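You operate a simulated robot arm through the tools that you are given. There is no shell and no other tool. Be economical: measure what you need, move in short steps, check, and stop when the job is done.

You run a simulated robot arm. Do the job below in one go: nothing can be reset, and whatever is moved stays where it is left.

JOB
Shut the bottom drawer of the measuring bench. Then stack the green cube marked "521" from the top of the measuring bench on top of the green cube that says "C 45". Then take the teal card and leave it on the top of the spill locker. Then pull the bottom packing drawer open. Do these in the order given.

It is judged by the outcome, as a careful person would: the job done as asked, and still so three seconds after it is handed in. It fails if anything else is knocked over, pushed out of place, dropped, spilled or broken.

ROBOT AND FRAMES
A 7-joint arm with a fingered hand on a trunk, on a base that drives. Base frame: it is fixed to the floor where the robot stands at the start and does not move with it; the origin is under the middle of the robot, x ahead of it, y to its left, z up; the surface under the hand at the start is at about z = 0.88. Units: m, degrees, N and s.
With the tool pointing down near the work surface it reaches from about 0.1 to 0.66 m from the robot's upright axis, wherever it stands. Its first joint turns from -166.0 to 166.0 degrees. Places, roughly: bottom drawer of the measuring bench [0.6, -0.1, 0.6]; bottom packing drawer [1.9, 0, 0.2]; green cube [0.75, -1.25, 1]; teal card [-7, 2.75, 1.25]; top of the spill locker (46x24 cm) [-4.52, 1.44, 0.92]. Payload 3.4 kg.
The tool frame sits at the grasp point between the pads (the TCP): z along the fingers, y along the line on which they close. The tips reach 0.025 m beyond it. The gripper opens to 0.088 m. The gripper's body begins 0.029 m behind the TCP. The gripper is a hand of 3 fingers: y runs from the thumb to the fingers, the wrist lies at [-0.013, -0.106, -0.174] in the tool frame, and closing takes about 1.5 s.
Orientation is that of the tool frame in the base frame, as [roll, pitch, yaw] about the fixed x, y, z axes, in that order (R = Rz(yaw) Ry(pitch) Rx(roll)). With the fingers straight down and the wrist toward the robot, the tool's x, y and z point along [0, 1, 0], [1, 0, 0] and [0, 0, -1] of the base frame.

CONTROLS
- The arm moves only by the tool step_arm. Its argument "series" is a list of rows, each a list of 2 entries, a list of its own where there are three numbers: the turn, a rotation vector about the base's x, y, z in degrees, then the shift along the base's x, y, z in m. In form: [[[rx, ry, rz], [x, y, z]], ...]. A call has 1 to 12 rows; each row is the pose to reach, as a shift and turn from the pose commanded when the call began. "hand" is the finger opening in m, from 0 to 0.088, set as the call begins (left out, the last holds). Each row takes 0.2 s and may step no farther than 0.05 m and 8.6 degrees from the row before; otherwise, or with a gripper value out of range, the whole call is refused. A pose out of reach is approached as far as the arm can. The call stops where the force on the tool passes 40 N (or 10 N more than at its start, if that is more) or the arm is blocked; 0.2 s more then pass. The fingers move at their own pace (about 0.072 m/s each) and stop on an object; they squeeze with about 30 N. The grip force told is the motor's: it shows also when the fingers shut on nothing. Time passes only in rows, and 0.2 s behind the last, so rows that repeat a pose let the fingers close. The reply holds the time, the measured pose of the TCP, the force on the tool along the base axes, the opening and the grip force, in the units named above and with some noise, with the torque about the TCP (base axes, N m) and any sound that the robot's microphone picked up.
- Cameras (640 x 400 px; columns grow to the right, rows downward): "scene" is now at [0.0261, 0.1477, 1.2905]; the picture's right is [-0.14, -0.99, 0.00], its down [-0.62, 0.09, -0.78] and it looks along [0.77, -0.11, -0.62] (base axes); focal length 276 px, centre (320, 200). "wrist" rides on the gripper at [0.058, -0.085, -0.099] in the tool frame; the picture's right is [-0.67, 0.35, -0.66], its down [-0.69, -0.63, 0.37] and it looks along [-0.29, 0.69, 0.66] (tool axes); focal length 261 px, centre (320, 200). There is no depth. A picture from a camera that has moved, and an enlarged one, comes with that camera's place and axes in the base frame and with its lens.
- snapshot(camera): a new picture of that camera. No time passes.
- move_column(by): slides the trunk up (or, below 0, down) by that many m; the arm and the scene camera ride with it, the base frame stays. It gives what a move gives, with no picture.
- drive_base(legs): drives the robot by 1 to 6 legs, each [ahead, left, turn to the left] in m, m and degrees, along the robot's own axes; the way and the turn of a leg run together, so that a leg with both is an arc; at most 1.5 m and 180 degrees a leg. The arm and the cameras ride along, it lands a little off, and it stops where it bumps. It gives what a move gives.
- move_fingers(index, middle, thumb_bend, thumb_turn): sets how far each is bent, from 0 (flat) to 1 (curled in); at 0.3 the hand is open as for a grip, at 0.7 the pads meet at the TCP. One left out holds its place. A second passes; each finger stops where it meets its share of the squeeze, and holds until it gets a number again. A gripper value or a shape takes the hand back. It gives what a move gives, with no picture; readings hold the bend of each and the force on the fingers (four entries, about 0 where the hand has none), thumb and palm. thumb_turn goes from beside the hand (0) to across from the fingers (1), as for a grip.
- grasp_type(shape): the hand has 3 fingers and takes this shape, open, in about a second: jaw (thumb against the fingers, like two jaws); tri (thumb and two fingers); tip (a fingertip pinch); poke (one finger out to press); point (the index stretched); flat (the hand flat); cup (the hand cupped); fist (a fist). The gripper value then closes the fingers along that shape, each until it touches; the sizes above hold for jaw. It gives what a move gives, with no picture.
- pan_tilt(pan, tilt): turns the head with the scene camera to pan (to the left, within 155 degrees either way) and tilt (down, from -29 to 69), counted from straight ahead of the robot. It gives what a move gives.
- inspect(camera, box): a new picture of the part [left, top, right, bottom] of that camera's present view, enlarged. No time passes.
- job_done(): hands the job in; it is judged then, once.

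Work in short steps. Places have to be worked out from the pictures, the camera data and where the tool is seen: move nearer, look again, correct. Check each grasp and each placing, and mend what went wrong. You have 165 turns and 120 pictures in all, those below and enlarged ones among them. Open the gripper and draw the arm clear of the work before you hand the job in, unless the task says otherwise.

The tools are called as name(argument=value, ...) on one line, values as JSON. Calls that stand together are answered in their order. step_arm: Moves the arm, as the interface text tells. Its arguments: {"type":"object","properties":{"series":{"type":"array","items":{"type":"array"}},"hand":{"type":"number"}},"required":["series"]} The other tools are called the same way: move_column (by) slides the trunk up or down; grasp_type (shape) gives the hand a shape; move_fingers (index, middle, thumb_bend, thumb_turn) moves the fingers one by one; drive_base (legs) drives the base; pan_tilt (pan, tilt) turns the head that bears the scene camera; snapshot (camera) takes a picture; inspect (camera, box) takes an enlarged picture of a part of a camera's view; job_done () hands the job in.

At the start:

```text
clock: 0.0
eef_pos: [0.5506, -0.0919, 0.9566]
ee_rot: [179.9, 0.0, 90.0]
force: [-0.4, 0.5, -0.8]
ft_torque: [0.02, -0.04, -0.01]
opening: 0.0875
finger_force: 0.0
shape: jaw
bend: [0.3, 0.3, 0.3, 0.98]
finger forces: [0.0, 0.1, 0.1, 0.0, 0.1, 0.0]
trunk travel left (down, up): [-0.3, 0.29]
robot x, y, heading: [-0.0029, 0.0, 0.0]
head pan, tilt: [-8.3, 38.5]
```

scene: 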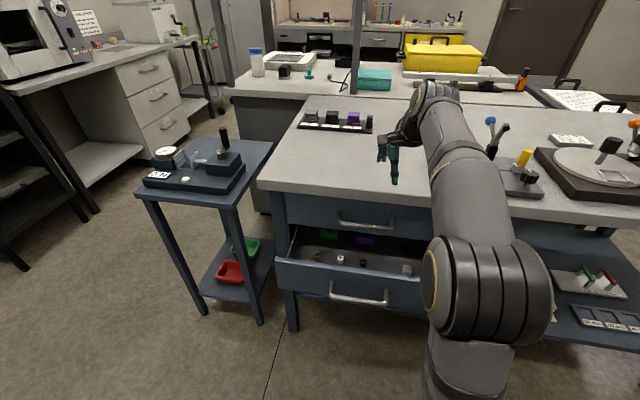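
wrist: 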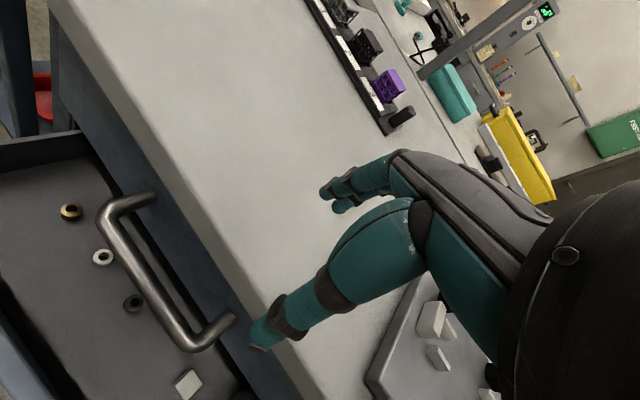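

The bottom drawer of the bench stands open about 0.13 m, with its handle near (0.44, -0.02, 0.6). I'll look right toward the cubes before moving.

pan_tilt(pan=-60, tilt=30)

snapshot(camera="scene")

pan_tilt(pan=150, tilt=20)

snapshot(camera="scene")

pan_tilt(pan=-150, tilt=25)

snapshot(camera="scene")

```text
clock: 1.2
eef_pos: [0.551, -0.0916, 0.9551]
ee_rot: [-180.0, 0.0, 90.0]
force: [0.2, 0.5, 0.1]
ft_torque: [0.0, 0.03, 0.03]
opening: 0.0875
finger_force: 0.1
shape: jaw
bend: [0.3, 0.3, 0.3, 0.98]
finger forces: [0.0, 0.0, 0.0, 0.0, 0.1, 0.0]
trunk travel left (down, up): [-0.3, 0.29]
robot x, y, heading: [-0.0001, -0.0027, -0.2]
head pan, tilt: [-60.0, 30.0]
```

```text
117 pictures are left
camera scene: at [-0.0137, 0.0818, 1.3036], right [-0.87, -0.5, 0.0], down [-0.25, 0.43, -0.87], along [0.43, -0.75, -0.5], focal length 276 px, centre (320, 200)
```

scene: 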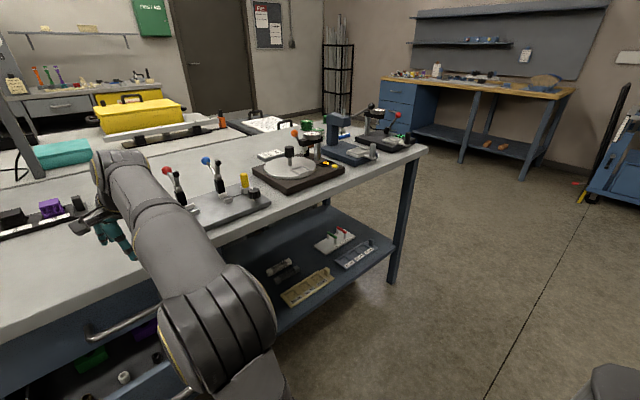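

```text
clock: 4.2
eef_pos: [0.5515, -0.092, 0.9568]
ee_rot: [180.0, -0.1, 90.0]
force: [-0.4, -0.6, 0.9]
ft_torque: [-0.03, 0.01, -0.05]
opening: 0.0873
finger_force: 0.1
shape: jaw
bend: [0.3, 0.3, 0.3, 0.98]
finger forces: [0.1, 0.0, 0.1, 0.0, 0.0, 0.1]
trunk travel left (down, up): [-0.3, 0.29]
robot x, y, heading: [0.0013, -0.0017, 0.1]
head pan, tilt: [150.0, 20.0]
```

```text
116 pictures are left
camera scene: at [-0.1397, 0.2067, 1.3197], right [0.5, 0.87, 0.0], down [0.3, -0.17, -0.94], along [-0.81, 0.47, -0.34], focal length 276 px, centre (320, 200)
```

scene: 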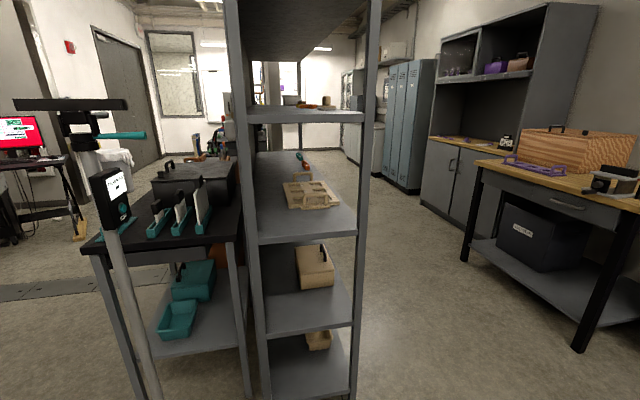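

```text
clock: 8.3
eef_pos: [0.5501, -0.0925, 0.9565]
ee_rot: [-180.0, 0.1, 90.0]
force: [-0.4, -0.9, -0.1]
ft_torque: [0.0, 0.0, -0.01]
opening: 0.0876
finger_force: 0.0
shape: jaw
bend: [0.3, 0.3, 0.3, 0.98]
finger forces: [0.0, 0.0, 0.1, 0.1, 0.1, 0.1]
trunk travel left (down, up): [-0.3, 0.29]
robot x, y, heading: [-0.0017, 0.0007, 0.0]
head pan, tilt: [-150.0, 25.0]
```

```text
115 pictures are left
camera scene: at [-0.1388, 0.114, 1.3116], right [-0.5, 0.87, 0.0], down [0.37, 0.21, -0.91], along [-0.78, -0.45, -0.42], focal length 276 px, centre (320, 200)
```

scene: 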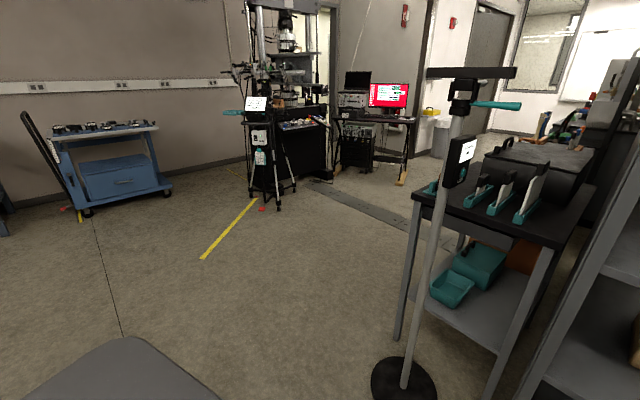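

The cubes must be near the far right end of the bench; the drawer comes first. I'll back off a little, lower the trunk, and make a fist so I can push the drawer front.

pan_tilt(pan=0, tilt=45)

drive_base(legs=[[-0.2, 0, 0]])

move_column(by=-0.2)

grasp_type(shape="fist")

snapshot(camera="scene")

```text
clock: 10.7
eef_pos: [0.5514, -0.0921, 0.9553]
ee_rot: [-180.0, 0.0, 90.0]
force: [0.0, -0.4, 0.3]
ft_torque: [0.02, -0.01, -0.01]
opening: 0.0877
finger_force: 0.0
shape: jaw
bend: [0.3, 0.3, 0.3, 0.98]
finger forces: [0.1, 0.0, 0.0, 0.0, 0.0, 0.1]
trunk travel left (down, up): [-0.3, 0.29]
robot x, y, heading: [-0.0009, -0.003, -0.1]
head pan, tilt: [0.0, 45.0]
```

```text
clock: 12.3
eef_pos: [0.3491, -0.0923, 0.956]
ee_rot: [180.0, 0.0, 89.8]
force: [-0.5, -0.1, 0.7]
ft_torque: [0.03, -0.02, 0.02]
opening: 0.0876
finger_force: 0.1
shape: jaw
bend: [0.3, 0.3, 0.3, 0.98]
finger forces: [0.0, 0.0, 0.0, 0.1, 0.1, 0.0]
trunk travel left (down, up): [-0.3, 0.29]
robot x, y, heading: [-0.2032, 0.0024, 0.1]
head pan, tilt: [0.0, 45.0]
```

```text
clock: 14.5
eef_pos: [0.3488, -0.0923, 0.7556]
ee_rot: [180.0, 0.0, 90.0]
force: [0.0, -0.4, -0.2]
ft_torque: [-0.02, 0.0, 0.0]
opening: 0.0874
finger_force: 0.0
shape: jaw
bend: [0.3, 0.3, 0.3, 0.98]
finger forces: [0.1, 0.0, 0.0, 0.0, 0.0, 0.0]
trunk travel left (down, up): [-0.1, 0.49]
robot x, y, heading: [-0.2019, -0.003, -0.0]
head pan, tilt: [0.0, 45.0]
```

```text
clock: 15.4
eef_pos: [0.3488, -0.0926, 0.7568]
ee_rot: [-179.9, -0.1, 89.9]
force: [-0.9, -0.2, -0.1]
ft_torque: [0.01, 0.0, 0.03]
opening: 0.0
finger_force: 0.1
shape: fist
bend: [1.0, 1.0, 0.86, 0.85]
finger forces: [0.0, 0.0, 0.1, 0.1, 0.1, 0.1]
trunk travel left (down, up): [-0.1, 0.49]
robot x, y, heading: [-0.2057, 0.0015, 0.1]
head pan, tilt: [0.0, 45.0]
```

```text
114 pictures are left
camera scene: at [-0.18, 0.1602, 1.081], right [0.0, -1.0, 0.0], down [-0.71, 0.0, -0.71], along [0.71, 0.0, -0.71], focal length 276 px, centre (320, 200)
```

scene: 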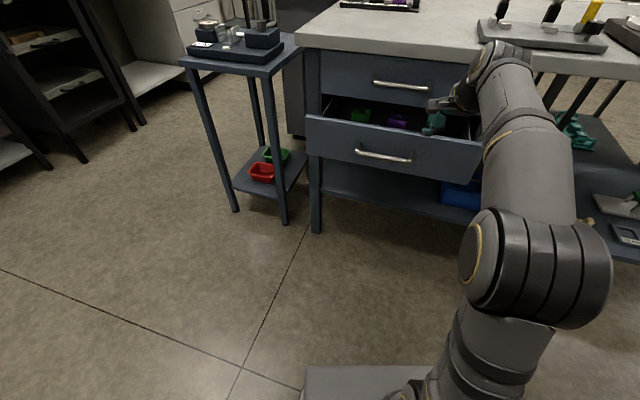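

Two views put the bottom handle at about (0.40, -0.01, 0.66) and the top handle at (0.545, -0.05, 0.78). I'll back up a little more and turn the fist to point forward while lowering it to z of about 0.66.

drive_base(legs=[[-0.12, 0, 0]])

step_arm(series=[[[0, -8.2, 0], [0, 0.005, -0.008]], [[0, -16.4, 0], [0, 0.01, -0.016]], [[0, -24.6, 0], [0, 0.015, -0.024]], [[0, -32.8, 0], [0, 0.02, -0.032]], [[0, -41, 0], [0, 0.025, -0.04]], [[0, -49.2, 0], [0, 0.03, -0.048]], [[0, -57.4, 0], [0, 0.035, -0.056]], [[0, -65.6, 0], [0, 0.04, -0.064]], [[0, -73.8, 0], [0, 0.045, -0.072]], [[0, -82, 0], [0, 0.05, -0.08]], [[0, -90, 0], [0, 0.055, -0.085]], [[0, -90, 0], [0, 0.06, -0.09]]])

snapshot(camera="scene")

```text
clock: 16.6
eef_pos: [0.2309, -0.0921, 0.7557]
ee_rot: [-180.0, 0.0, 89.9]
force: [0.0, -0.4, -0.3]
ft_torque: [-0.02, 0.01, -0.01]
opening: 0.0
finger_force: 0.1
shape: fist
bend: [1.0, 1.0, 0.86, 0.85]
finger forces: [0.0, 0.0, 0.0, 0.0, 0.0, 0.0]
trunk travel left (down, up): [-0.1, 0.49]
robot x, y, heading: [-0.3215, 0.0031, 0.2]
head pan, tilt: [0.0, 45.0]
```

```text
clock: 19.2
eef_pos: [0.222, -0.0805, 0.6791]
ee_rot: [90.1, 0.0, 91.3]
force: [0.4, 0.5, 0.2]
ft_torque: [0.02, 0.01, 0.01]
opening: 0.0
finger_force: 0.1
shape: fist
bend: [1.0, 1.0, 0.86, 0.85]
finger forces: [0.0, 0.0, 0.1, 0.0, 0.1, 0.1]
out of reach, approached as far as the arm can: row 8, 9, 10, 11, 12
trunk travel left (down, up): [-0.1, 0.49]
robot x, y, heading: [-0.3194, 0.0016, -0.0]
head pan, tilt: [0.0, 45.0]
```

```text
113 pictures are left
camera scene: at [-0.2981, 0.1603, 1.081], right [0.0, -1.0, 0.0], down [-0.71, 0.0, -0.71], along [0.71, 0.0, -0.71], focal length 276 px, centre (320, 200)
```

scene: 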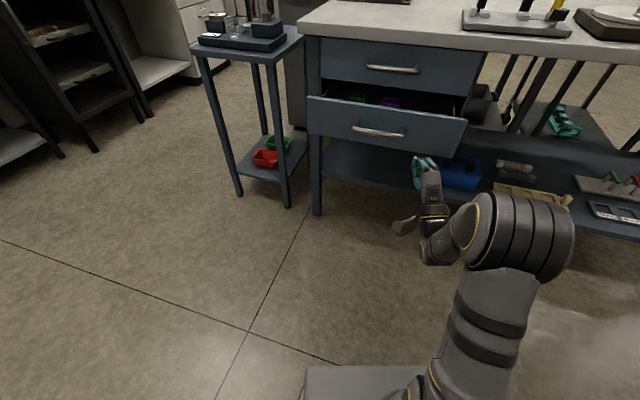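

The fist now points forward at (0.22, -0.08, 0.68). I'll move it left toward the handle and forward in small steps.

step_arm(series=[[[0, 0, 0], [0.03, 0.02, 0]], [[0, 0, 0], [0.06, 0.04, 0]], [[0, 0, 0], [0.09, 0.045, 0]], [[0, 0, 0], [0.12, 0.045, 0]], [[0, 0, 0], [0.14, 0.045, 0]]])

snapshot(camera="scene")

```text
clock: 20.4
eef_pos: [0.3673, -0.0839, 0.684]
ee_rot: [90.1, 0.1, 92.3]
force: [-0.3, -0.4, 0.6]
ft_torque: [0.0, 0.01, -0.02]
opening: 0.0002
finger_force: 0.0
shape: fist
bend: [1.0, 1.0, 0.86, 0.85]
finger forces: [0.1, 0.1, 0.1, 0.1, 0.0, 0.0]
out of reach, approached as far as the arm can: row 1, 2, 3, 4, 5
trunk travel left (down, up): [-0.1, 0.49]
robot x, y, heading: [-0.3215, -0.002, 0.2]
head pan, tilt: [0.0, 45.0]
```

```text
112 pictures are left
camera scene: at [-0.2983, 0.1602, 1.081], right [0.0, -1.0, 0.0], down [-0.71, 0.0, -0.71], along [0.71, 0.0, -0.71], focal length 276 px, centre (320, 200)
```

scene: 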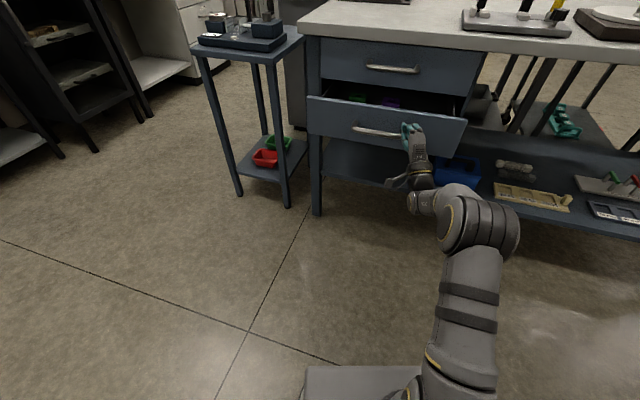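

The hand sits at the handle's right end, and the arm can't shift left in this pose. I'll move the base left by 0.06 and then push forward with the arm.

drive_base(legs=[[0, 0.07, 0]])

step_arm(series=[[[0, 0, 0], [0.02, 0, 0]], [[0, 0, 0], [0.04, 0, 0]], [[0, 0, 0], [0.06, 0, 0]], [[0, 0, 0], [0.08, 0, 0]]])

snapshot(camera="scene")

```text
clock: 21.4
eef_pos: [0.3676, -0.0152, 0.6851]
ee_rot: [90.1, 0.1, 92.2]
force: [0.0, -0.1, 0.4]
ft_torque: [0.0, -0.01, 0.0]
opening: 0.0002
finger_force: 0.1
shape: fist
bend: [1.0, 1.0, 0.86, 0.85]
finger forces: [0.0, 0.0, 0.0, 0.0, 0.0, 0.1]
trunk travel left (down, up): [-0.1, 0.49]
robot x, y, heading: [-0.3215, 0.0705, -0.3]
head pan, tilt: [0.0, 45.0]
```

```text
clock: 22.4
eef_pos: [0.449, -0.0147, 0.6833]
ee_rot: [90.3, 0.1, 92.3]
force: [0.5, -1.2, 0.1]
ft_torque: [0.01, 0.04, 0.03]
opening: 0.0001
finger_force: 0.0
shape: fist
bend: [1.0, 1.0, 0.86, 0.85]
finger forces: [0.0, 0.1, 0.0, 0.0, 0.0, 0.1]
trunk travel left (down, up): [-0.1, 0.49]
robot x, y, heading: [-0.3193, 0.0704, 0.0]
head pan, tilt: [0.0, 45.0]
```

```text
111 pictures are left
camera scene: at [-0.2978, 0.2301, 1.081], right [0.0, -1.0, 0.0], down [-0.71, 0.0, -0.71], along [0.71, 0.0, -0.71], focal length 276 px, centre (320, 200)
```

scene: 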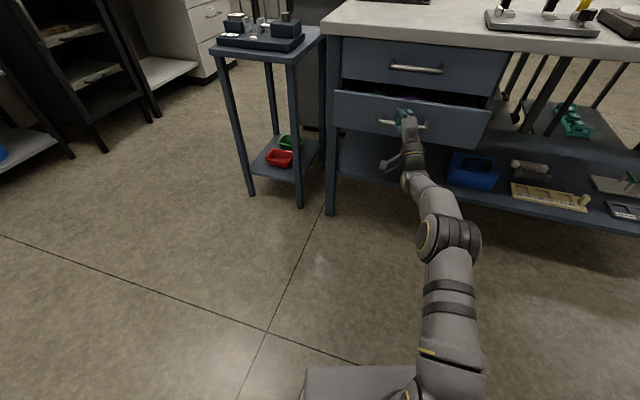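

The fist is now against or near the handle. I'll keep pushing with the arm.

step_arm(series=[[[0, 0, 0], [0.02, 0, 0]], [[0, 0, 0], [0.04, 0, 0]], [[0, 0, 0], [0.06, 0, 0]], [[0, 0, 0], [0.08, 0, 0]], [[0, 0, 0], [0.1, 0, 0]]])

snapshot(camera="scene")

```text
clock: 23.6
eef_pos: [0.4774, -0.0136, 0.6844]
ee_rot: [90.3, 0.1, 92.3]
force: [0.5, 0.4, -0.9]
ft_torque: [0.03, -0.02, 0.0]
opening: 0.0
finger_force: 0.2
shape: fist
bend: [1.0, 1.0, 0.86, 0.85]
finger forces: [0.0, 0.0, 0.0, 0.0, 0.0, 0.0]
out of reach, approached as far as the arm can: row 2, 3, 4, 5
trunk travel left (down, up): [-0.1, 0.49]
robot x, y, heading: [-0.3211, 0.0671, -0.2]
head pan, tilt: [0.0, 45.0]
```

```text
110 pictures are left
camera scene: at [-0.2978, 0.2301, 1.081], right [0.0, -1.0, 0.0], down [-0.71, 0.0, -0.71], along [0.71, 0.0, -0.71], focal length 276 px, centre (320, 200)
```

scene: 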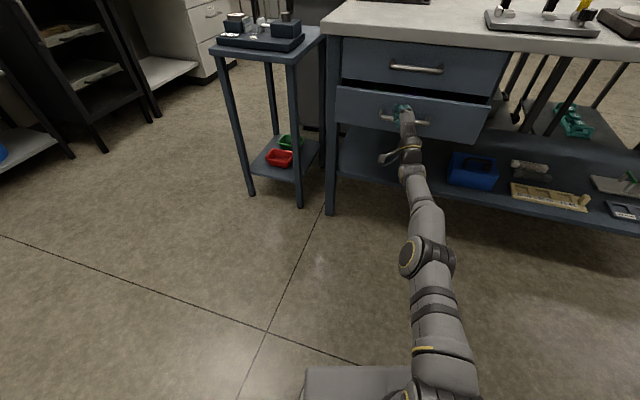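

The drawer is moving but the arm is at full stretch. I'll pull the arm in, drive forward, and finish the push with the arm.

step_arm(series=[[[0, 0, 0], [-0.04, 0, 0]], [[0, 0, 0], [-0.08, 0, 0]], [[0, 0, 0], [-0.12, 0, 0]], [[0, 0, 0], [-0.16, 0, 0]]])

drive_base(legs=[[0.14, 0, 0]])

step_arm(series=[[[0, 0, 0], [0.02, 0, 0]], [[0, 0, 0], [0.04, 0, 0]], [[0, 0, 0], [0.06, 0, 0]], [[0, 0, 0], [0.08, 0, 0]], [[0, 0, 0], [0.1, 0, 0]], [[0, 0, 0], [0.12, 0, 0]], [[0, 0, 0], [0.14, 0, 0]], [[0, 0, 0], [0.16, 0, 0]]])

snapshot(camera="scene")

```text
clock: 24.6
eef_pos: [0.3139, -0.0136, 0.6855]
ee_rot: [90.1, 0.1, 92.4]
force: [0.4, -0.3, -0.8]
ft_torque: [0.01, -0.02, -0.04]
opening: 0.0001
finger_force: 0.1
shape: fist
bend: [1.0, 1.0, 0.86, 0.85]
finger forces: [0.0, 0.1, 0.0, 0.1, 0.0, 0.0]
trunk travel left (down, up): [-0.1, 0.49]
robot x, y, heading: [-0.3173, 0.0734, 0.1]
head pan, tilt: [0.0, 45.0]
```

```text
clock: 25.9
eef_pos: [0.4539, -0.0142, 0.6839]
ee_rot: [90.3, 0.1, 92.2]
force: [0.0, -0.2, 0.8]
ft_torque: [-0.03, -0.01, -0.04]
opening: 0.0001
finger_force: 0.0
shape: fist
bend: [1.0, 1.0, 0.86, 0.85]
finger forces: [0.0, 0.0, 0.0, 0.1, 0.0, 0.0]
trunk travel left (down, up): [-0.1, 0.49]
robot x, y, heading: [-0.1763, 0.0701, -0.4]
head pan, tilt: [0.0, 45.0]
```

```text
clock: 27.5
eef_pos: [0.5819, -0.0128, 0.6985]
ee_rot: [88.0, 0.5, 92.5]
force: [-37.5, 5.9, 10.1]
ft_torque: [-0.06, -0.4, -0.47]
opening: 0.0805
finger_force: 0.1
shape: fist
bend: [1.0, 1.0, 0.87, 0.84]
finger forces: [0.0, 37.1, 0.1, 0.0, 7.5, 0.0]
trunk travel left (down, up): [-0.1, 0.49]
robot x, y, heading: [-0.1796, 0.0692, -0.1]
head pan, tilt: [0.0, 45.0]
stopped in row 7: the force on the tool passed its limit at 92 N (the readings are from after the stop); the commanded pose is now the measured one
```

```text
109 pictures are left
camera scene: at [-0.1624, 0.2304, 1.0808], right [0.0, -1.0, 0.0], down [-0.7, 0.0, -0.71], along [0.71, 0.0, -0.7], focal length 276 px, centre (320, 200)
```

scene: 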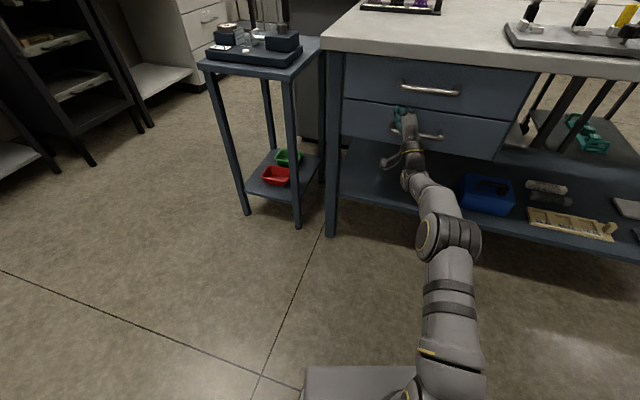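

The hard stop and the picture both say the drawer is shut. I'll draw back straight and check.

step_arm(series=[[[0, 0, 0], [-0.03, 0, 0]], [[0, 0, 0], [-0.06, 0, 0]], [[0, 0, 0], [-0.1, 0, 0]], [[0, 0, 0], [-0.15, 0, 0]], [[0, 0, 0], [-0.19, 0, 0]]])

snapshot(camera="scene")

```text
clock: 28.7
eef_pos: [0.3964, -0.0118, 0.6919]
ee_rot: [88.9, 0.4, 92.4]
force: [1.0, 0.2, 0.4]
ft_torque: [-0.01, 0.01, -0.02]
opening: 0.0
finger_force: 0.1
shape: fist
bend: [1.0, 1.0, 0.86, 0.85]
finger forces: [0.0, 0.0, 0.0, 0.0, 0.0, 0.0]
trunk travel left (down, up): [-0.1, 0.49]
robot x, y, heading: [-0.1782, 0.0707, -0.4]
head pan, tilt: [0.0, 45.0]
```

```text
108 pictures are left
camera scene: at [-0.1575, 0.2297, 1.081], right [0.0, -1.0, 0.0], down [-0.71, 0.0, -0.71], along [0.71, 0.0, -0.71], focal length 276 px, centre (320, 200)
```

scene: 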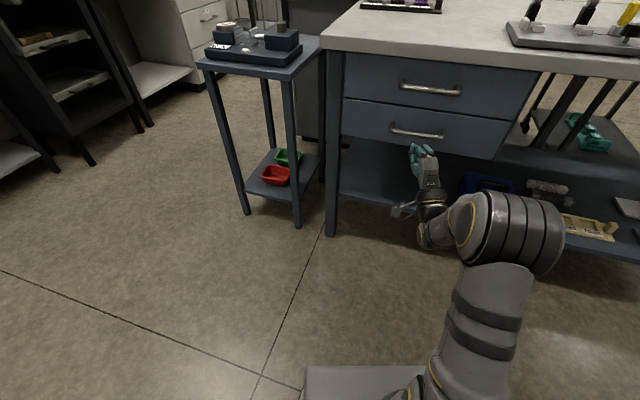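

The drawer is flush. Now I'll back away, raise the trunk, and turn the hand to point down again for the cubes.

drive_base(legs=[[-0.2, 0, 0]])

move_column(by=0.3)

step_arm(series=[[[0, 8.2, 0], [0.01, -0.01, 0.01]], [[0, 16.4, 0], [0.02, -0.02, 0.02]], [[0, 24.6, 0], [0.03, -0.03, 0.03]], [[0, 32.8, 0], [0.04, -0.04, 0.04]], [[0, 41, 0], [0.05, -0.05, 0.05]], [[0, 49.2, 0], [0.06, -0.06, 0.06]], [[0, 57.4, 0], [0.06, -0.07, 0.07]], [[0, 65.6, 0], [0.06, -0.08, 0.08]], [[0, 73.8, 0], [0.06, -0.08, 0.08]], [[0, 82, 0], [0.06, -0.08, 0.08]], [[0, 90, 0], [0.06, -0.08, 0.08]]])

grasp_type(shape="jaw")

drive_base(legs=[[0, -0.6, 0], [0, -0.6, 0]])

pan_tilt(pan=0, tilt=30)

snapshot(camera="scene")

```text
clock: 30.3
eef_pos: [0.1985, -0.0103, 0.692]
ee_rot: [88.8, 0.4, 92.6]
force: [-0.4, -0.4, -0.3]
ft_torque: [-0.04, -0.01, 0.01]
opening: 0.0
finger_force: 0.1
shape: fist
bend: [1.0, 1.0, 0.86, 0.85]
finger forces: [0.0, 0.0, 0.0, 0.1, 0.1, 0.0]
trunk travel left (down, up): [-0.1, 0.49]
robot x, y, heading: [-0.3797, 0.0681, 0.1]
head pan, tilt: [0.0, 45.0]
```

```text
clock: 33.3
eef_pos: [0.1991, -0.0094, 0.9917]
ee_rot: [88.9, 0.4, 92.8]
force: [-0.3, -0.1, 0.1]
ft_torque: [0.01, 0.02, -0.04]
opening: 0.0001
finger_force: 0.1
shape: fist
bend: [1.0, 1.0, 0.86, 0.85]
finger forces: [0.0, 0.0, 0.0, 0.0, 0.1, 0.0]
trunk travel left (down, up): [-0.4, 0.19]
robot x, y, heading: [-0.3804, 0.0699, -0.0]
head pan, tilt: [0.0, 45.0]
```

```text
clock: 35.7
eef_pos: [0.2436, -0.082, 1.056]
ee_rot: [179.0, -2.7, 90.3]
force: [0.0, -0.3, -1.1]
ft_torque: [-0.02, 0.01, -0.03]
opening: 0.0
finger_force: 0.1
shape: fist
bend: [1.0, 1.0, 0.86, 0.85]
finger forces: [0.0, 0.1, 0.0, 0.0, 0.1, 0.0]
out of reach, approached as far as the arm can: row 11
trunk travel left (down, up): [-0.4, 0.19]
robot x, y, heading: [-0.3784, 0.0703, 0.2]
head pan, tilt: [0.0, 45.0]
```

```text
clock: 36.6
eef_pos: [0.2435, -0.0817, 1.0569]
ee_rot: [178.7, -2.8, 90.3]
force: [-0.2, 0.3, 0.9]
ft_torque: [0.01, -0.03, -0.01]
opening: 0.0878
finger_force: 0.1
shape: jaw
bend: [0.3, 0.3, 0.3, 0.97]
finger forces: [0.0, 0.0, 0.1, 0.0, 0.1, 0.0]
trunk travel left (down, up): [-0.4, 0.19]
robot x, y, heading: [-0.3784, 0.0675, 0.1]
head pan, tilt: [0.0, 45.0]
```

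```text
clock: 43.0
eef_pos: [0.2465, -1.2794, 1.0568]
ee_rot: [178.9, -2.7, 90.1]
force: [0.2, 0.0, -0.2]
ft_torque: [0.02, -0.01, 0.0]
opening: 0.0876
finger_force: 0.1
shape: jaw
bend: [0.3, 0.3, 0.3, 0.97]
finger forces: [0.0, 0.0, 0.0, 0.0, 0.1, 0.0]
trunk travel left (down, up): [-0.4, 0.19]
robot x, y, heading: [-0.3793, -1.1247, -0.2]
head pan, tilt: [0.0, 45.0]
```

```text
clock: 43.7
eef_pos: [0.2457, -1.2788, 1.0567]
ee_rot: [178.8, -2.7, 90.1]
force: [-0.4, 1.1, 0.1]
ft_torque: [0.02, 0.03, 0.02]
opening: 0.0873
finger_force: 0.0
shape: jaw
bend: [0.3, 0.3, 0.3, 0.97]
finger forces: [0.1, 0.0, 0.0, 0.1, 0.1, 0.0]
trunk travel left (down, up): [-0.4, 0.19]
robot x, y, heading: [-0.3775, -1.1249, -0.2]
head pan, tilt: [0.0, 30.0]
```

```text
107 pictures are left
camera scene: at [-0.3446, -0.9647, 1.4035], right [0.0, -1.0, 0.0], down [-0.5, 0.0, -0.87], along [0.87, 0.0, -0.5], focal length 276 px, centre (320, 200)
```

scene: 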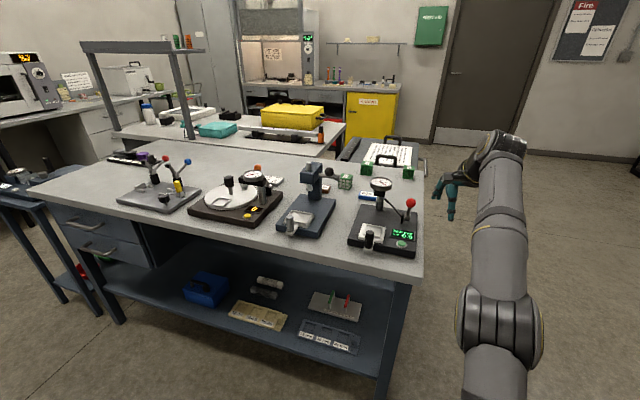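

Several small cubes sit at the back right of the bench, so I'll zoom in on them.

inspect(camera="scene", box=[300, 140, 430, 220])

inspect(camera="scene", box=[320, 155, 384, 195])

```text
4.92 times, centred on (365, 180) of scene
camera zoom: at [-0.3446, -0.9647, 1.4035], right [0.0, -1.0, 0.0], down [-0.5, 0.0, -0.87], along [0.87, 0.0, -0.5], focal length 1356 px, centre (98, 298)
```

zoom: 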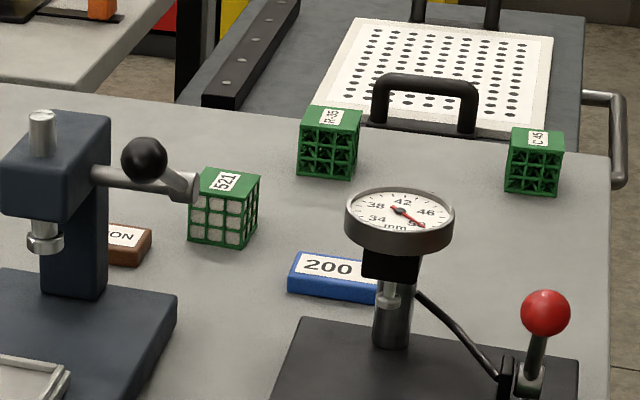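

```text
10.00 times, centred on (352, 175) of scene
camera zoom: at [-0.3446, -0.9647, 1.4035], right [0.0, -1.0, 0.0], down [-0.5, 0.0, -0.87], along [0.87, 0.0, -0.5], focal length 2755 px, centre (0, 450)
```

zoom: 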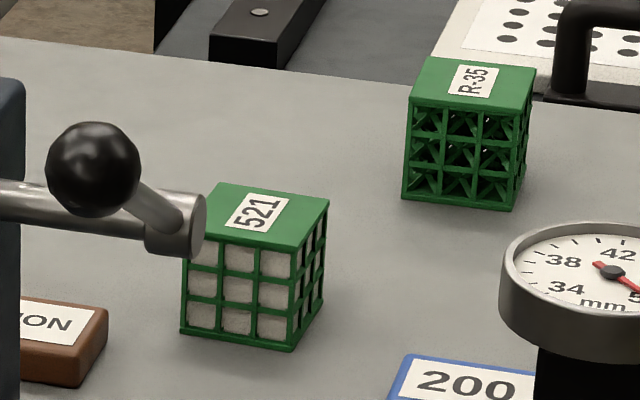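

Cube 521 is near (0.68, -1.07), with a press lever close to its left side. C 45 is near (0.775, -1.355). I'll raise the trunk for clearance, move closer, and look down at both.

move_column(by=0.15)

drive_base(legs=[[0.3, -0.1, 0]])

pan_tilt(pan=0, tilt=40)

snapshot(camera="scene")

snapshot(camera="wrist")

```text
clock: 45.5
eef_pos: [0.2449, -1.2797, 1.2071]
ee_rot: [178.9, -2.6, 90.1]
force: [0.1, -0.1, -0.6]
ft_torque: [0.01, -0.02, -0.01]
opening: 0.0878
finger_force: 0.0
shape: jaw
bend: [0.3, 0.3, 0.3, 0.97]
finger forces: [0.0, 0.0, 0.0, 0.1, 0.1, 0.1]
trunk travel left (down, up): [-0.55, 0.04]
robot x, y, heading: [-0.377, -1.125, -0.1]
head pan, tilt: [0.0, 30.0]
```

```text
clock: 47.6
eef_pos: [0.5501, -1.3807, 1.2064]
ee_rot: [178.9, -2.7, 90.0]
force: [0.2, 0.1, -0.7]
ft_torque: [0.01, 0.0, 0.03]
opening: 0.0878
finger_force: 0.0
shape: jaw
bend: [0.3, 0.3, 0.3, 0.97]
finger forces: [0.0, 0.0, 0.0, 0.0, 0.1, 0.1]
trunk travel left (down, up): [-0.55, 0.04]
robot x, y, heading: [-0.0704, -1.2251, -0.1]
head pan, tilt: [0.0, 30.0]
```

```text
clock: 48.4
eef_pos: [0.5484, -1.3808, 1.2059]
ee_rot: [179.0, -2.7, 89.9]
force: [0.4, -0.4, 0.3]
ft_torque: [-0.01, 0.01, 0.05]
opening: 0.0876
finger_force: 0.0
shape: jaw
bend: [0.3, 0.3, 0.3, 0.97]
finger forces: [0.0, 0.0, 0.1, 0.1, 0.1, 0.0]
trunk travel left (down, up): [-0.55, 0.04]
robot x, y, heading: [-0.0737, -1.2256, -0.4]
head pan, tilt: [0.0, 40.0]
```

```text
104 pictures are left
camera scene: at [-0.0456, -1.0658, 1.5383], right [-0.01, -1.0, 0.0], down [-0.64, 0.0, -0.77], along [0.77, 0.0, -0.64], focal length 276 px, centre (320, 200)
```

scene: 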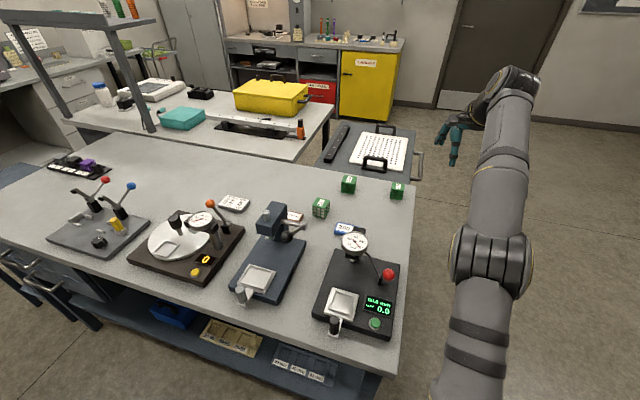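

```text
103 pictures are left
camera wrist: at [0.4623, -1.3288, 1.3062], right [0.34, -0.7, 0.63], down [-0.62, -0.67, -0.41], along [0.71, -0.25, -0.66], focal length 261 px, centre (320, 200)
```

wrist: 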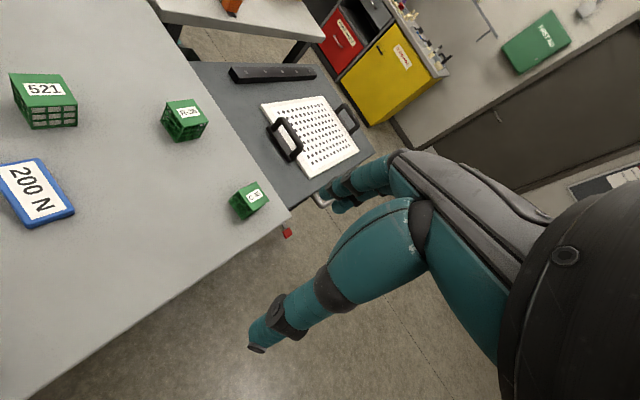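

inspect(camera="scene", box=[240, 160, 440, 285])

inspect(camera="wrist", box=[0, 50, 320, 250])

```text
3.20 times, centred on (340, 222) of scene
camera zoom: at [-0.0456, -1.0658, 1.5383], right [-0.01, -1.0, 0.0], down [-0.64, 0.0, -0.77], along [0.77, 0.0, -0.64], focal length 882 px, centre (256, 128)
```

zoom: 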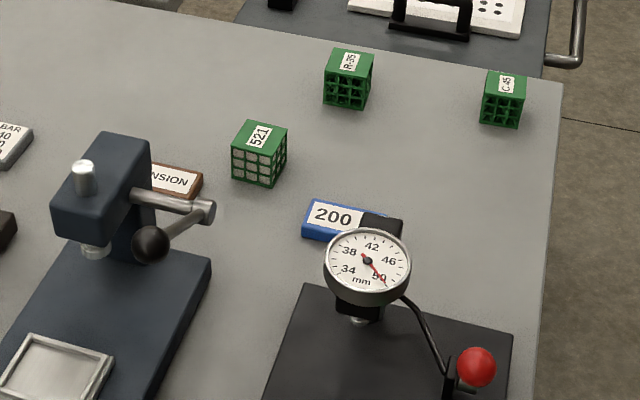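

```text
2.00 times, centred on (160, 150) of wrist
camera zoom: at [0.4623, -1.3288, 1.3062], right [0.34, -0.7, 0.63], down [-0.62, -0.67, -0.41], along [0.71, -0.25, -0.66], focal length 521 px, centre (640, 300)
```

zoom: 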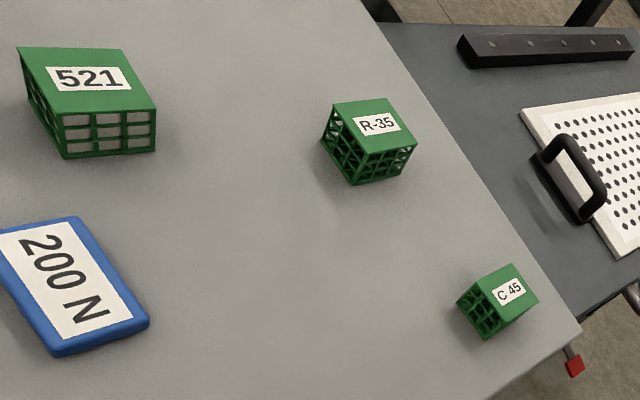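

Measured from the edges, the bench is turned about -17.5°, with its front-right corner at about (0.18, -1.22), so I can't drive closer from here. The free right end of the bench gives a clear approach to both cubes. I'll drive around there and face the bench end.

drive_base(legs=[[-0.2, 0, 0], [0, -0.53, 0]])

pan_tilt(pan=0, tilt=45)

snapshot(camera="scene")

```text
clock: 52.6
eef_pos: [0.3475, -1.9094, 1.2049]
ee_rot: [178.9, -2.6, 90.1]
force: [0.1, 0.5, -0.2]
ft_torque: [0.02, 0.02, -0.02]
opening: 0.0876
finger_force: 0.0
shape: jaw
bend: [0.3, 0.3, 0.3, 0.97]
finger forces: [0.0, 0.0, 0.1, 0.1, 0.0, 0.0]
trunk travel left (down, up): [-0.55, 0.04]
robot x, y, heading: [-0.2741, -1.7574, -0.3]
head pan, tilt: [0.0, 40.0]
```

```text
clock: 53.3
eef_pos: [0.3478, -1.909, 1.207]
ee_rot: [178.9, -2.8, 90.1]
force: [0.4, -0.4, 0.2]
ft_torque: [0.02, -0.01, -0.02]
opening: 0.0876
finger_force: 0.0
shape: jaw
bend: [0.3, 0.3, 0.3, 0.97]
finger forces: [0.0, 0.0, 0.1, 0.0, 0.0, 0.0]
trunk travel left (down, up): [-0.55, 0.04]
robot x, y, heading: [-0.2761, -1.7562, -0.1]
head pan, tilt: [0.0, 45.0]
```

```text
100 pictures are left
camera scene: at [-0.2525, -1.5957, 1.531], right [0.0, -1.0, 0.0], down [-0.71, 0.0, -0.71], along [0.71, 0.0, -0.71], focal length 276 px, centre (320, 200)
```

scene: 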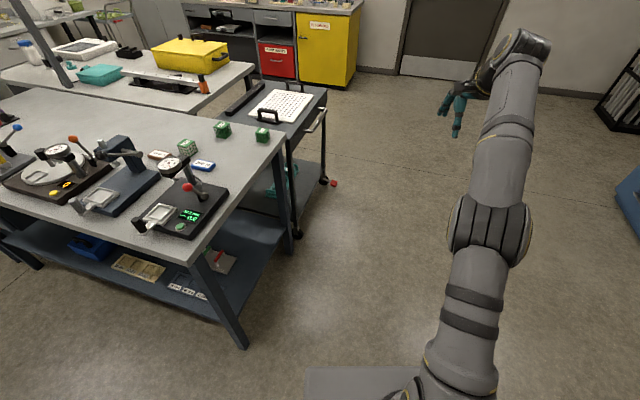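

The floor to the right of the bench is clear. I'll drive forward alongside the end and turn left to face it.

drive_base(legs=[[0.82, -0.02, 0], [0, 0, 73]])

snapshot(camera="scene")

```text
clock: 60.8
eef_pos: [0.8524, -1.2219, 1.2069]
ee_rot: [178.8, -2.7, 163.8]
force: [0.2, 0.2, 0.5]
ft_torque: [-0.01, 0.04, -0.05]
opening: 0.0878
finger_force: 0.0
shape: jaw
bend: [0.3, 0.3, 0.3, 0.97]
finger forces: [0.1, 0.0, 0.0, 0.0, 0.0, 0.1]
trunk travel left (down, up): [-0.55, 0.04]
robot x, y, heading: [0.5308, -1.7796, 73.2]
head pan, tilt: [0.0, 45.0]
```

```text
99 pictures are left
camera scene: at [0.3833, -1.7084, 1.531], right [0.96, -0.28, 0.0], down [-0.2, -0.68, -0.71], along [0.2, 0.68, -0.71], focal length 276 px, centre (320, 200)
```

scene: 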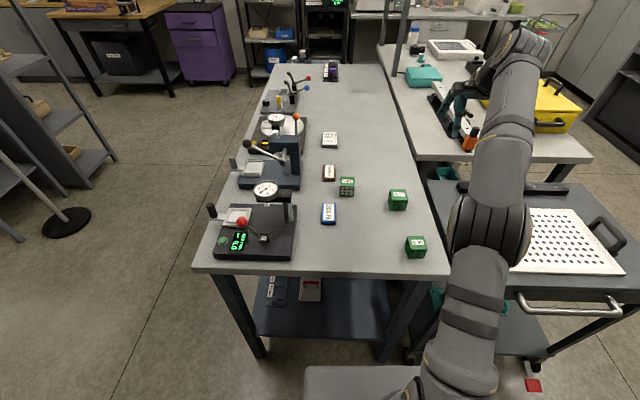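

The view from the bench end is good. I'll drive 0.1 m closer and zoom in on the cubes.

drive_base(legs=[[0.09, -0.02, 0]])

inspect(camera="scene", box=[300, 170, 460, 270])

snapshot(camera="wrist")

```text
clock: 61.9
eef_pos: [0.8951, -1.1412, 1.2056]
ee_rot: [178.8, -2.7, 163.7]
force: [-0.3, -0.2, -0.4]
ft_torque: [-0.01, 0.01, -0.02]
opening: 0.0876
finger_force: 0.1
shape: jaw
bend: [0.3, 0.3, 0.3, 0.97]
finger forces: [0.0, 0.0, 0.1, 0.0, 0.1, 0.0]
trunk travel left (down, up): [-0.55, 0.04]
robot x, y, heading: [0.5716, -1.6987, 73.6]
head pan, tilt: [0.0, 45.0]
```

```text
4.00 times, centred on (380, 220) of scene
camera zoom: at [0.4289, -1.6266, 1.531], right [0.96, -0.28, 0.0], down [-0.2, -0.68, -0.71], along [0.2, 0.68, -0.71], focal length 1102 px, centre (80, 120)
```

zoom: 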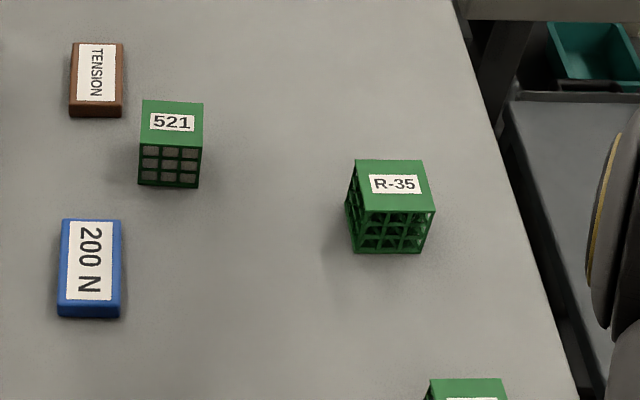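

```text
97 pictures are left
camera wrist: at [0.8203, -1.2101, 1.3056], right [0.77, 0.13, 0.63], down [0.47, -0.78, -0.41], along [0.44, 0.61, -0.66], focal length 261 px, centre (320, 200)
```

wrist: 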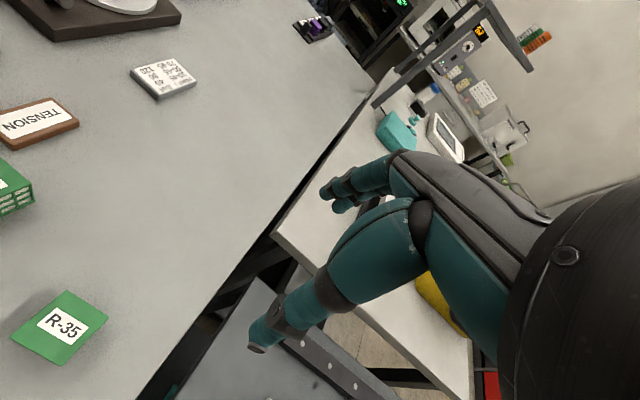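

Cube 521 is at about (0.667, -1.070), turned about -21°, with its front face toward the robot. I'll move to hover above it, levelling the tool and turning it by -4.5°.

step_arm(series=[[[-0.4, -0.5, -1], [-0.045, 0.014, 0]], [[-0.8, -1, -2], [-0.09, 0.028, 0]], [[-1.2, -1.5, -3], [-0.135, 0.042, 0]], [[-1.6, -2, -4], [-0.18, 0.056, -0.01]], [[-1.9, -2.2, -4.5], [-0.215, 0.067, -0.04]], [[-1.9, -2.2, -4.5], [-0.228, 0.071, -0.08]], [[-1.9, -2.2, -4.5], [-0.228, 0.071, -0.12]], [[-1.9, -2.2, -4.5], [-0.228, 0.071, -0.16]]])

snapshot(camera="scene")

snapshot(camera="wrist")

```text
clock: 63.7
eef_pos: [0.6676, -1.0712, 1.0473]
ee_rot: [-179.9, 0.0, 159.2]
force: [-0.3, -0.1, -0.5]
ft_torque: [-0.01, 0.01, -0.01]
opening: 0.0873
finger_force: 0.1
shape: jaw
bend: [0.3, 0.3, 0.3, 0.97]
finger forces: [0.1, 0.0, 0.0, 0.1, 0.1, 0.1]
trunk travel left (down, up): [-0.55, 0.04]
robot x, y, heading: [0.5731, -1.697, 73.5]
head pan, tilt: [0.0, 45.0]
```

```text
96 pictures are left
camera scene: at [0.4282, -1.6275, 1.531], right [0.96, -0.28, 0.0], down [-0.2, -0.68, -0.71], along [0.2, 0.68, -0.71], focal length 276 px, centre (320, 200)
```

scene: 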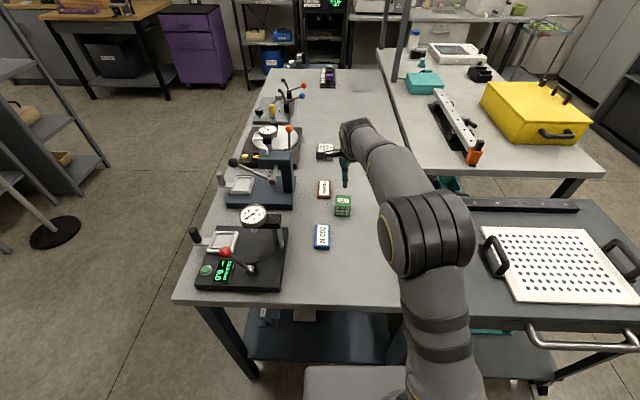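

```text
95 pictures are left
camera wrist: at [0.5831, -1.1307, 1.1465], right [0.75, 0.09, 0.66], down [0.42, -0.83, -0.37], along [0.51, 0.55, -0.66], focal length 261 px, centre (320, 200)
```

wrist: 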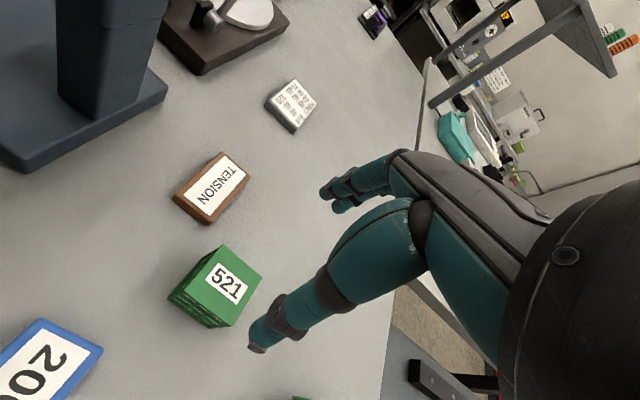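

The TCP's vertical line projects to about (230, 280) in the wrist view, which is right on the 521 label. I'll descend to z of about 0.912.

step_arm(series=[[[0, 0, 0], [0, 0, -0.035]], [[0, 0, 0], [0, 0, -0.07]], [[0, 0, 0], [0, 0, -0.1]], [[0, 0, 0], [0, 0, -0.12]], [[0, 0, 0], [0, 0, -0.135]]])

snapshot(camera="wrist")

inspect(camera="scene", box=[280, 120, 440, 220])

```text
clock: 64.9
eef_pos: [0.6672, -1.0703, 0.9115]
ee_rot: [-180.0, -0.1, 159.2]
force: [-0.1, -1.0, -0.6]
ft_torque: [0.02, 0.01, -0.01]
opening: 0.0878
finger_force: 0.1
shape: jaw
bend: [0.3, 0.3, 0.3, 0.97]
finger forces: [0.0, 0.0, 0.0, 0.0, 0.0, 0.1]
trunk travel left (down, up): [-0.55, 0.04]
robot x, y, heading: [0.5721, -1.6938, 73.5]
head pan, tilt: [0.0, 45.0]
```

```text
94 pictures are left
camera wrist: at [0.5824, -1.1306, 1.0097], right [0.75, 0.09, 0.66], down [0.42, -0.83, -0.37], along [0.51, 0.55, -0.66], focal length 261 px, centre (320, 200)
```

wrist: 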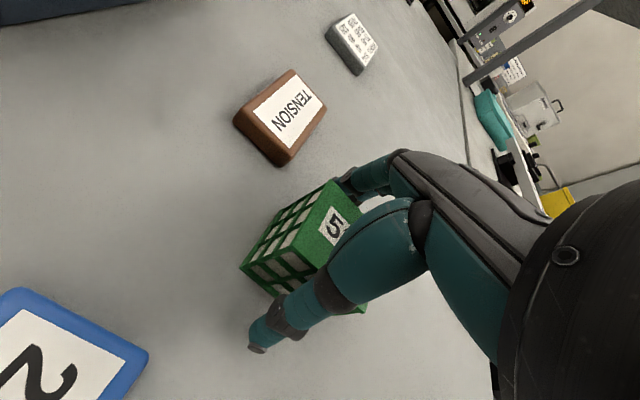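

```text
4.00 times, centred on (360, 170) of scene
camera zoom: at [0.4282, -1.6277, 1.531], right [0.96, -0.28, 0.0], down [-0.2, -0.68, -0.71], along [0.2, 0.68, -0.71], focal length 1102 px, centre (160, 320)
```

zoom: 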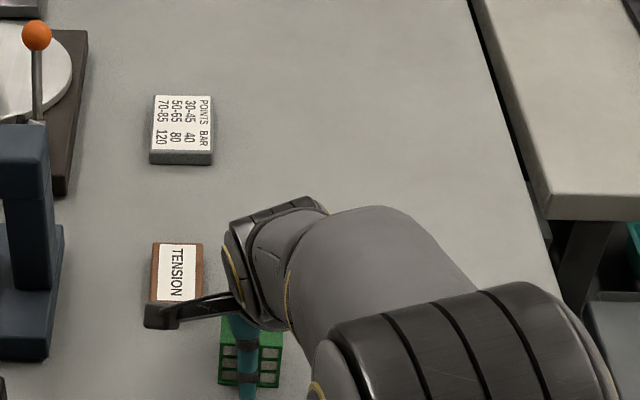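

The cube sits between the thumb and fingers. I'll close the hand.

step_arm(series=[[[0, 0, 0], [0, 0, 0]], [[0, 0, 0], [0, 0, 0]], [[0, 0, 0], [0, 0, 0]], [[0, 0, 0], [0, 0, 0]], [[0, 0, 0], [0, 0, 0]], [[0, 0, 0], [0, 0, 0]], [[0, 0, 0], [0, 0, 0]], [[0, 0, 0], [0, 0, 0]]], hand=0.03)

snapshot(camera="wrist")

```text
clock: 66.7
eef_pos: [0.6668, -1.0712, 0.911]
ee_rot: [-180.0, 0.0, 159.2]
force: [-0.2, -0.6, 0.0]
ft_torque: [-0.03, -0.01, 0.02]
opening: 0.0419
finger_force: 29.9
shape: jaw
bend: [0.74, 0.47, 0.69, 1.0]
finger forces: [17.6, 9.7, 0.0, 0.0, 27.3, 0.1]
trunk travel left (down, up): [-0.55, 0.04]
robot x, y, heading: [0.5726, -1.6972, 73.4]
head pan, tilt: [0.0, 45.0]
```

```text
92 pictures are left
camera wrist: at [0.5823, -1.1305, 1.0101], right [0.75, 0.09, 0.66], down [0.42, -0.83, -0.37], along [0.51, 0.55, -0.66], focal length 261 px, centre (320, 200)
```

wrist: 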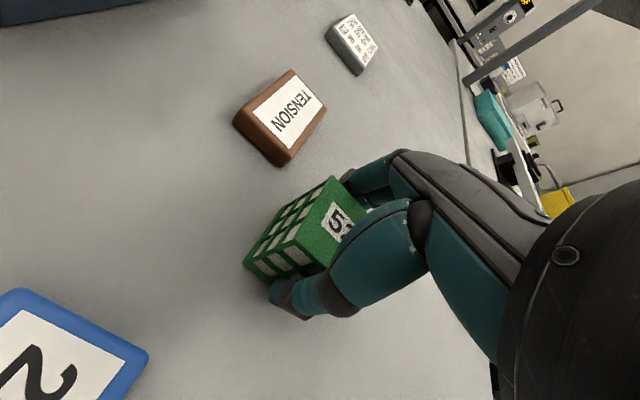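

Grip forces show on the index, middle and thumb with an opening of 0.042. I'll lift slightly and check.

step_arm(series=[[[0, 0, 0], [0, 0, 0.02]], [[0, 0, 0], [0, 0, 0.04]], [[0, 0, 0], [0, 0, 0.06]], [[0, 0, 0], [0, 0, 0.09]]])

snapshot(camera="wrist")

inspect(camera="scene", box=[280, 120, 440, 220])

```text
clock: 67.7
eef_pos: [0.6693, -1.0716, 1.0003]
ee_rot: [-180.0, 0.0, 159.2]
force: [-0.2, -0.1, -0.6]
ft_torque: [0.0, 0.01, -0.01]
opening: 0.0417
finger_force: 30.6
shape: jaw
bend: [0.74, 0.47, 0.69, 1.0]
finger forces: [17.6, 9.8, 0.0, 0.0, 27.4, 0.0]
trunk travel left (down, up): [-0.55, 0.04]
robot x, y, heading: [0.5729, -1.6975, 73.4]
head pan, tilt: [0.0, 45.0]
```

```text
91 pictures are left
camera wrist: at [0.5846, -1.1307, 1.0995], right [0.75, 0.09, 0.66], down [0.42, -0.83, -0.37], along [0.51, 0.55, -0.66], focal length 261 px, centre (320, 200)
```

wrist: 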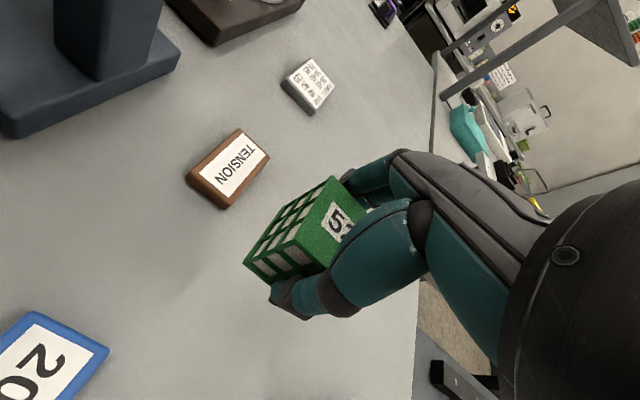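

```text
4.00 times, centred on (360, 170) of scene
camera zoom: at [0.4282, -1.6279, 1.531], right [0.96, -0.28, 0.0], down [-0.2, -0.68, -0.71], along [0.2, 0.68, -0.71], focal length 1102 px, centre (160, 320)
```

zoom: 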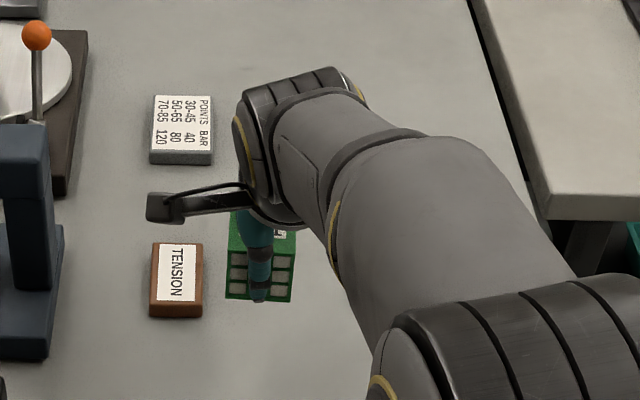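

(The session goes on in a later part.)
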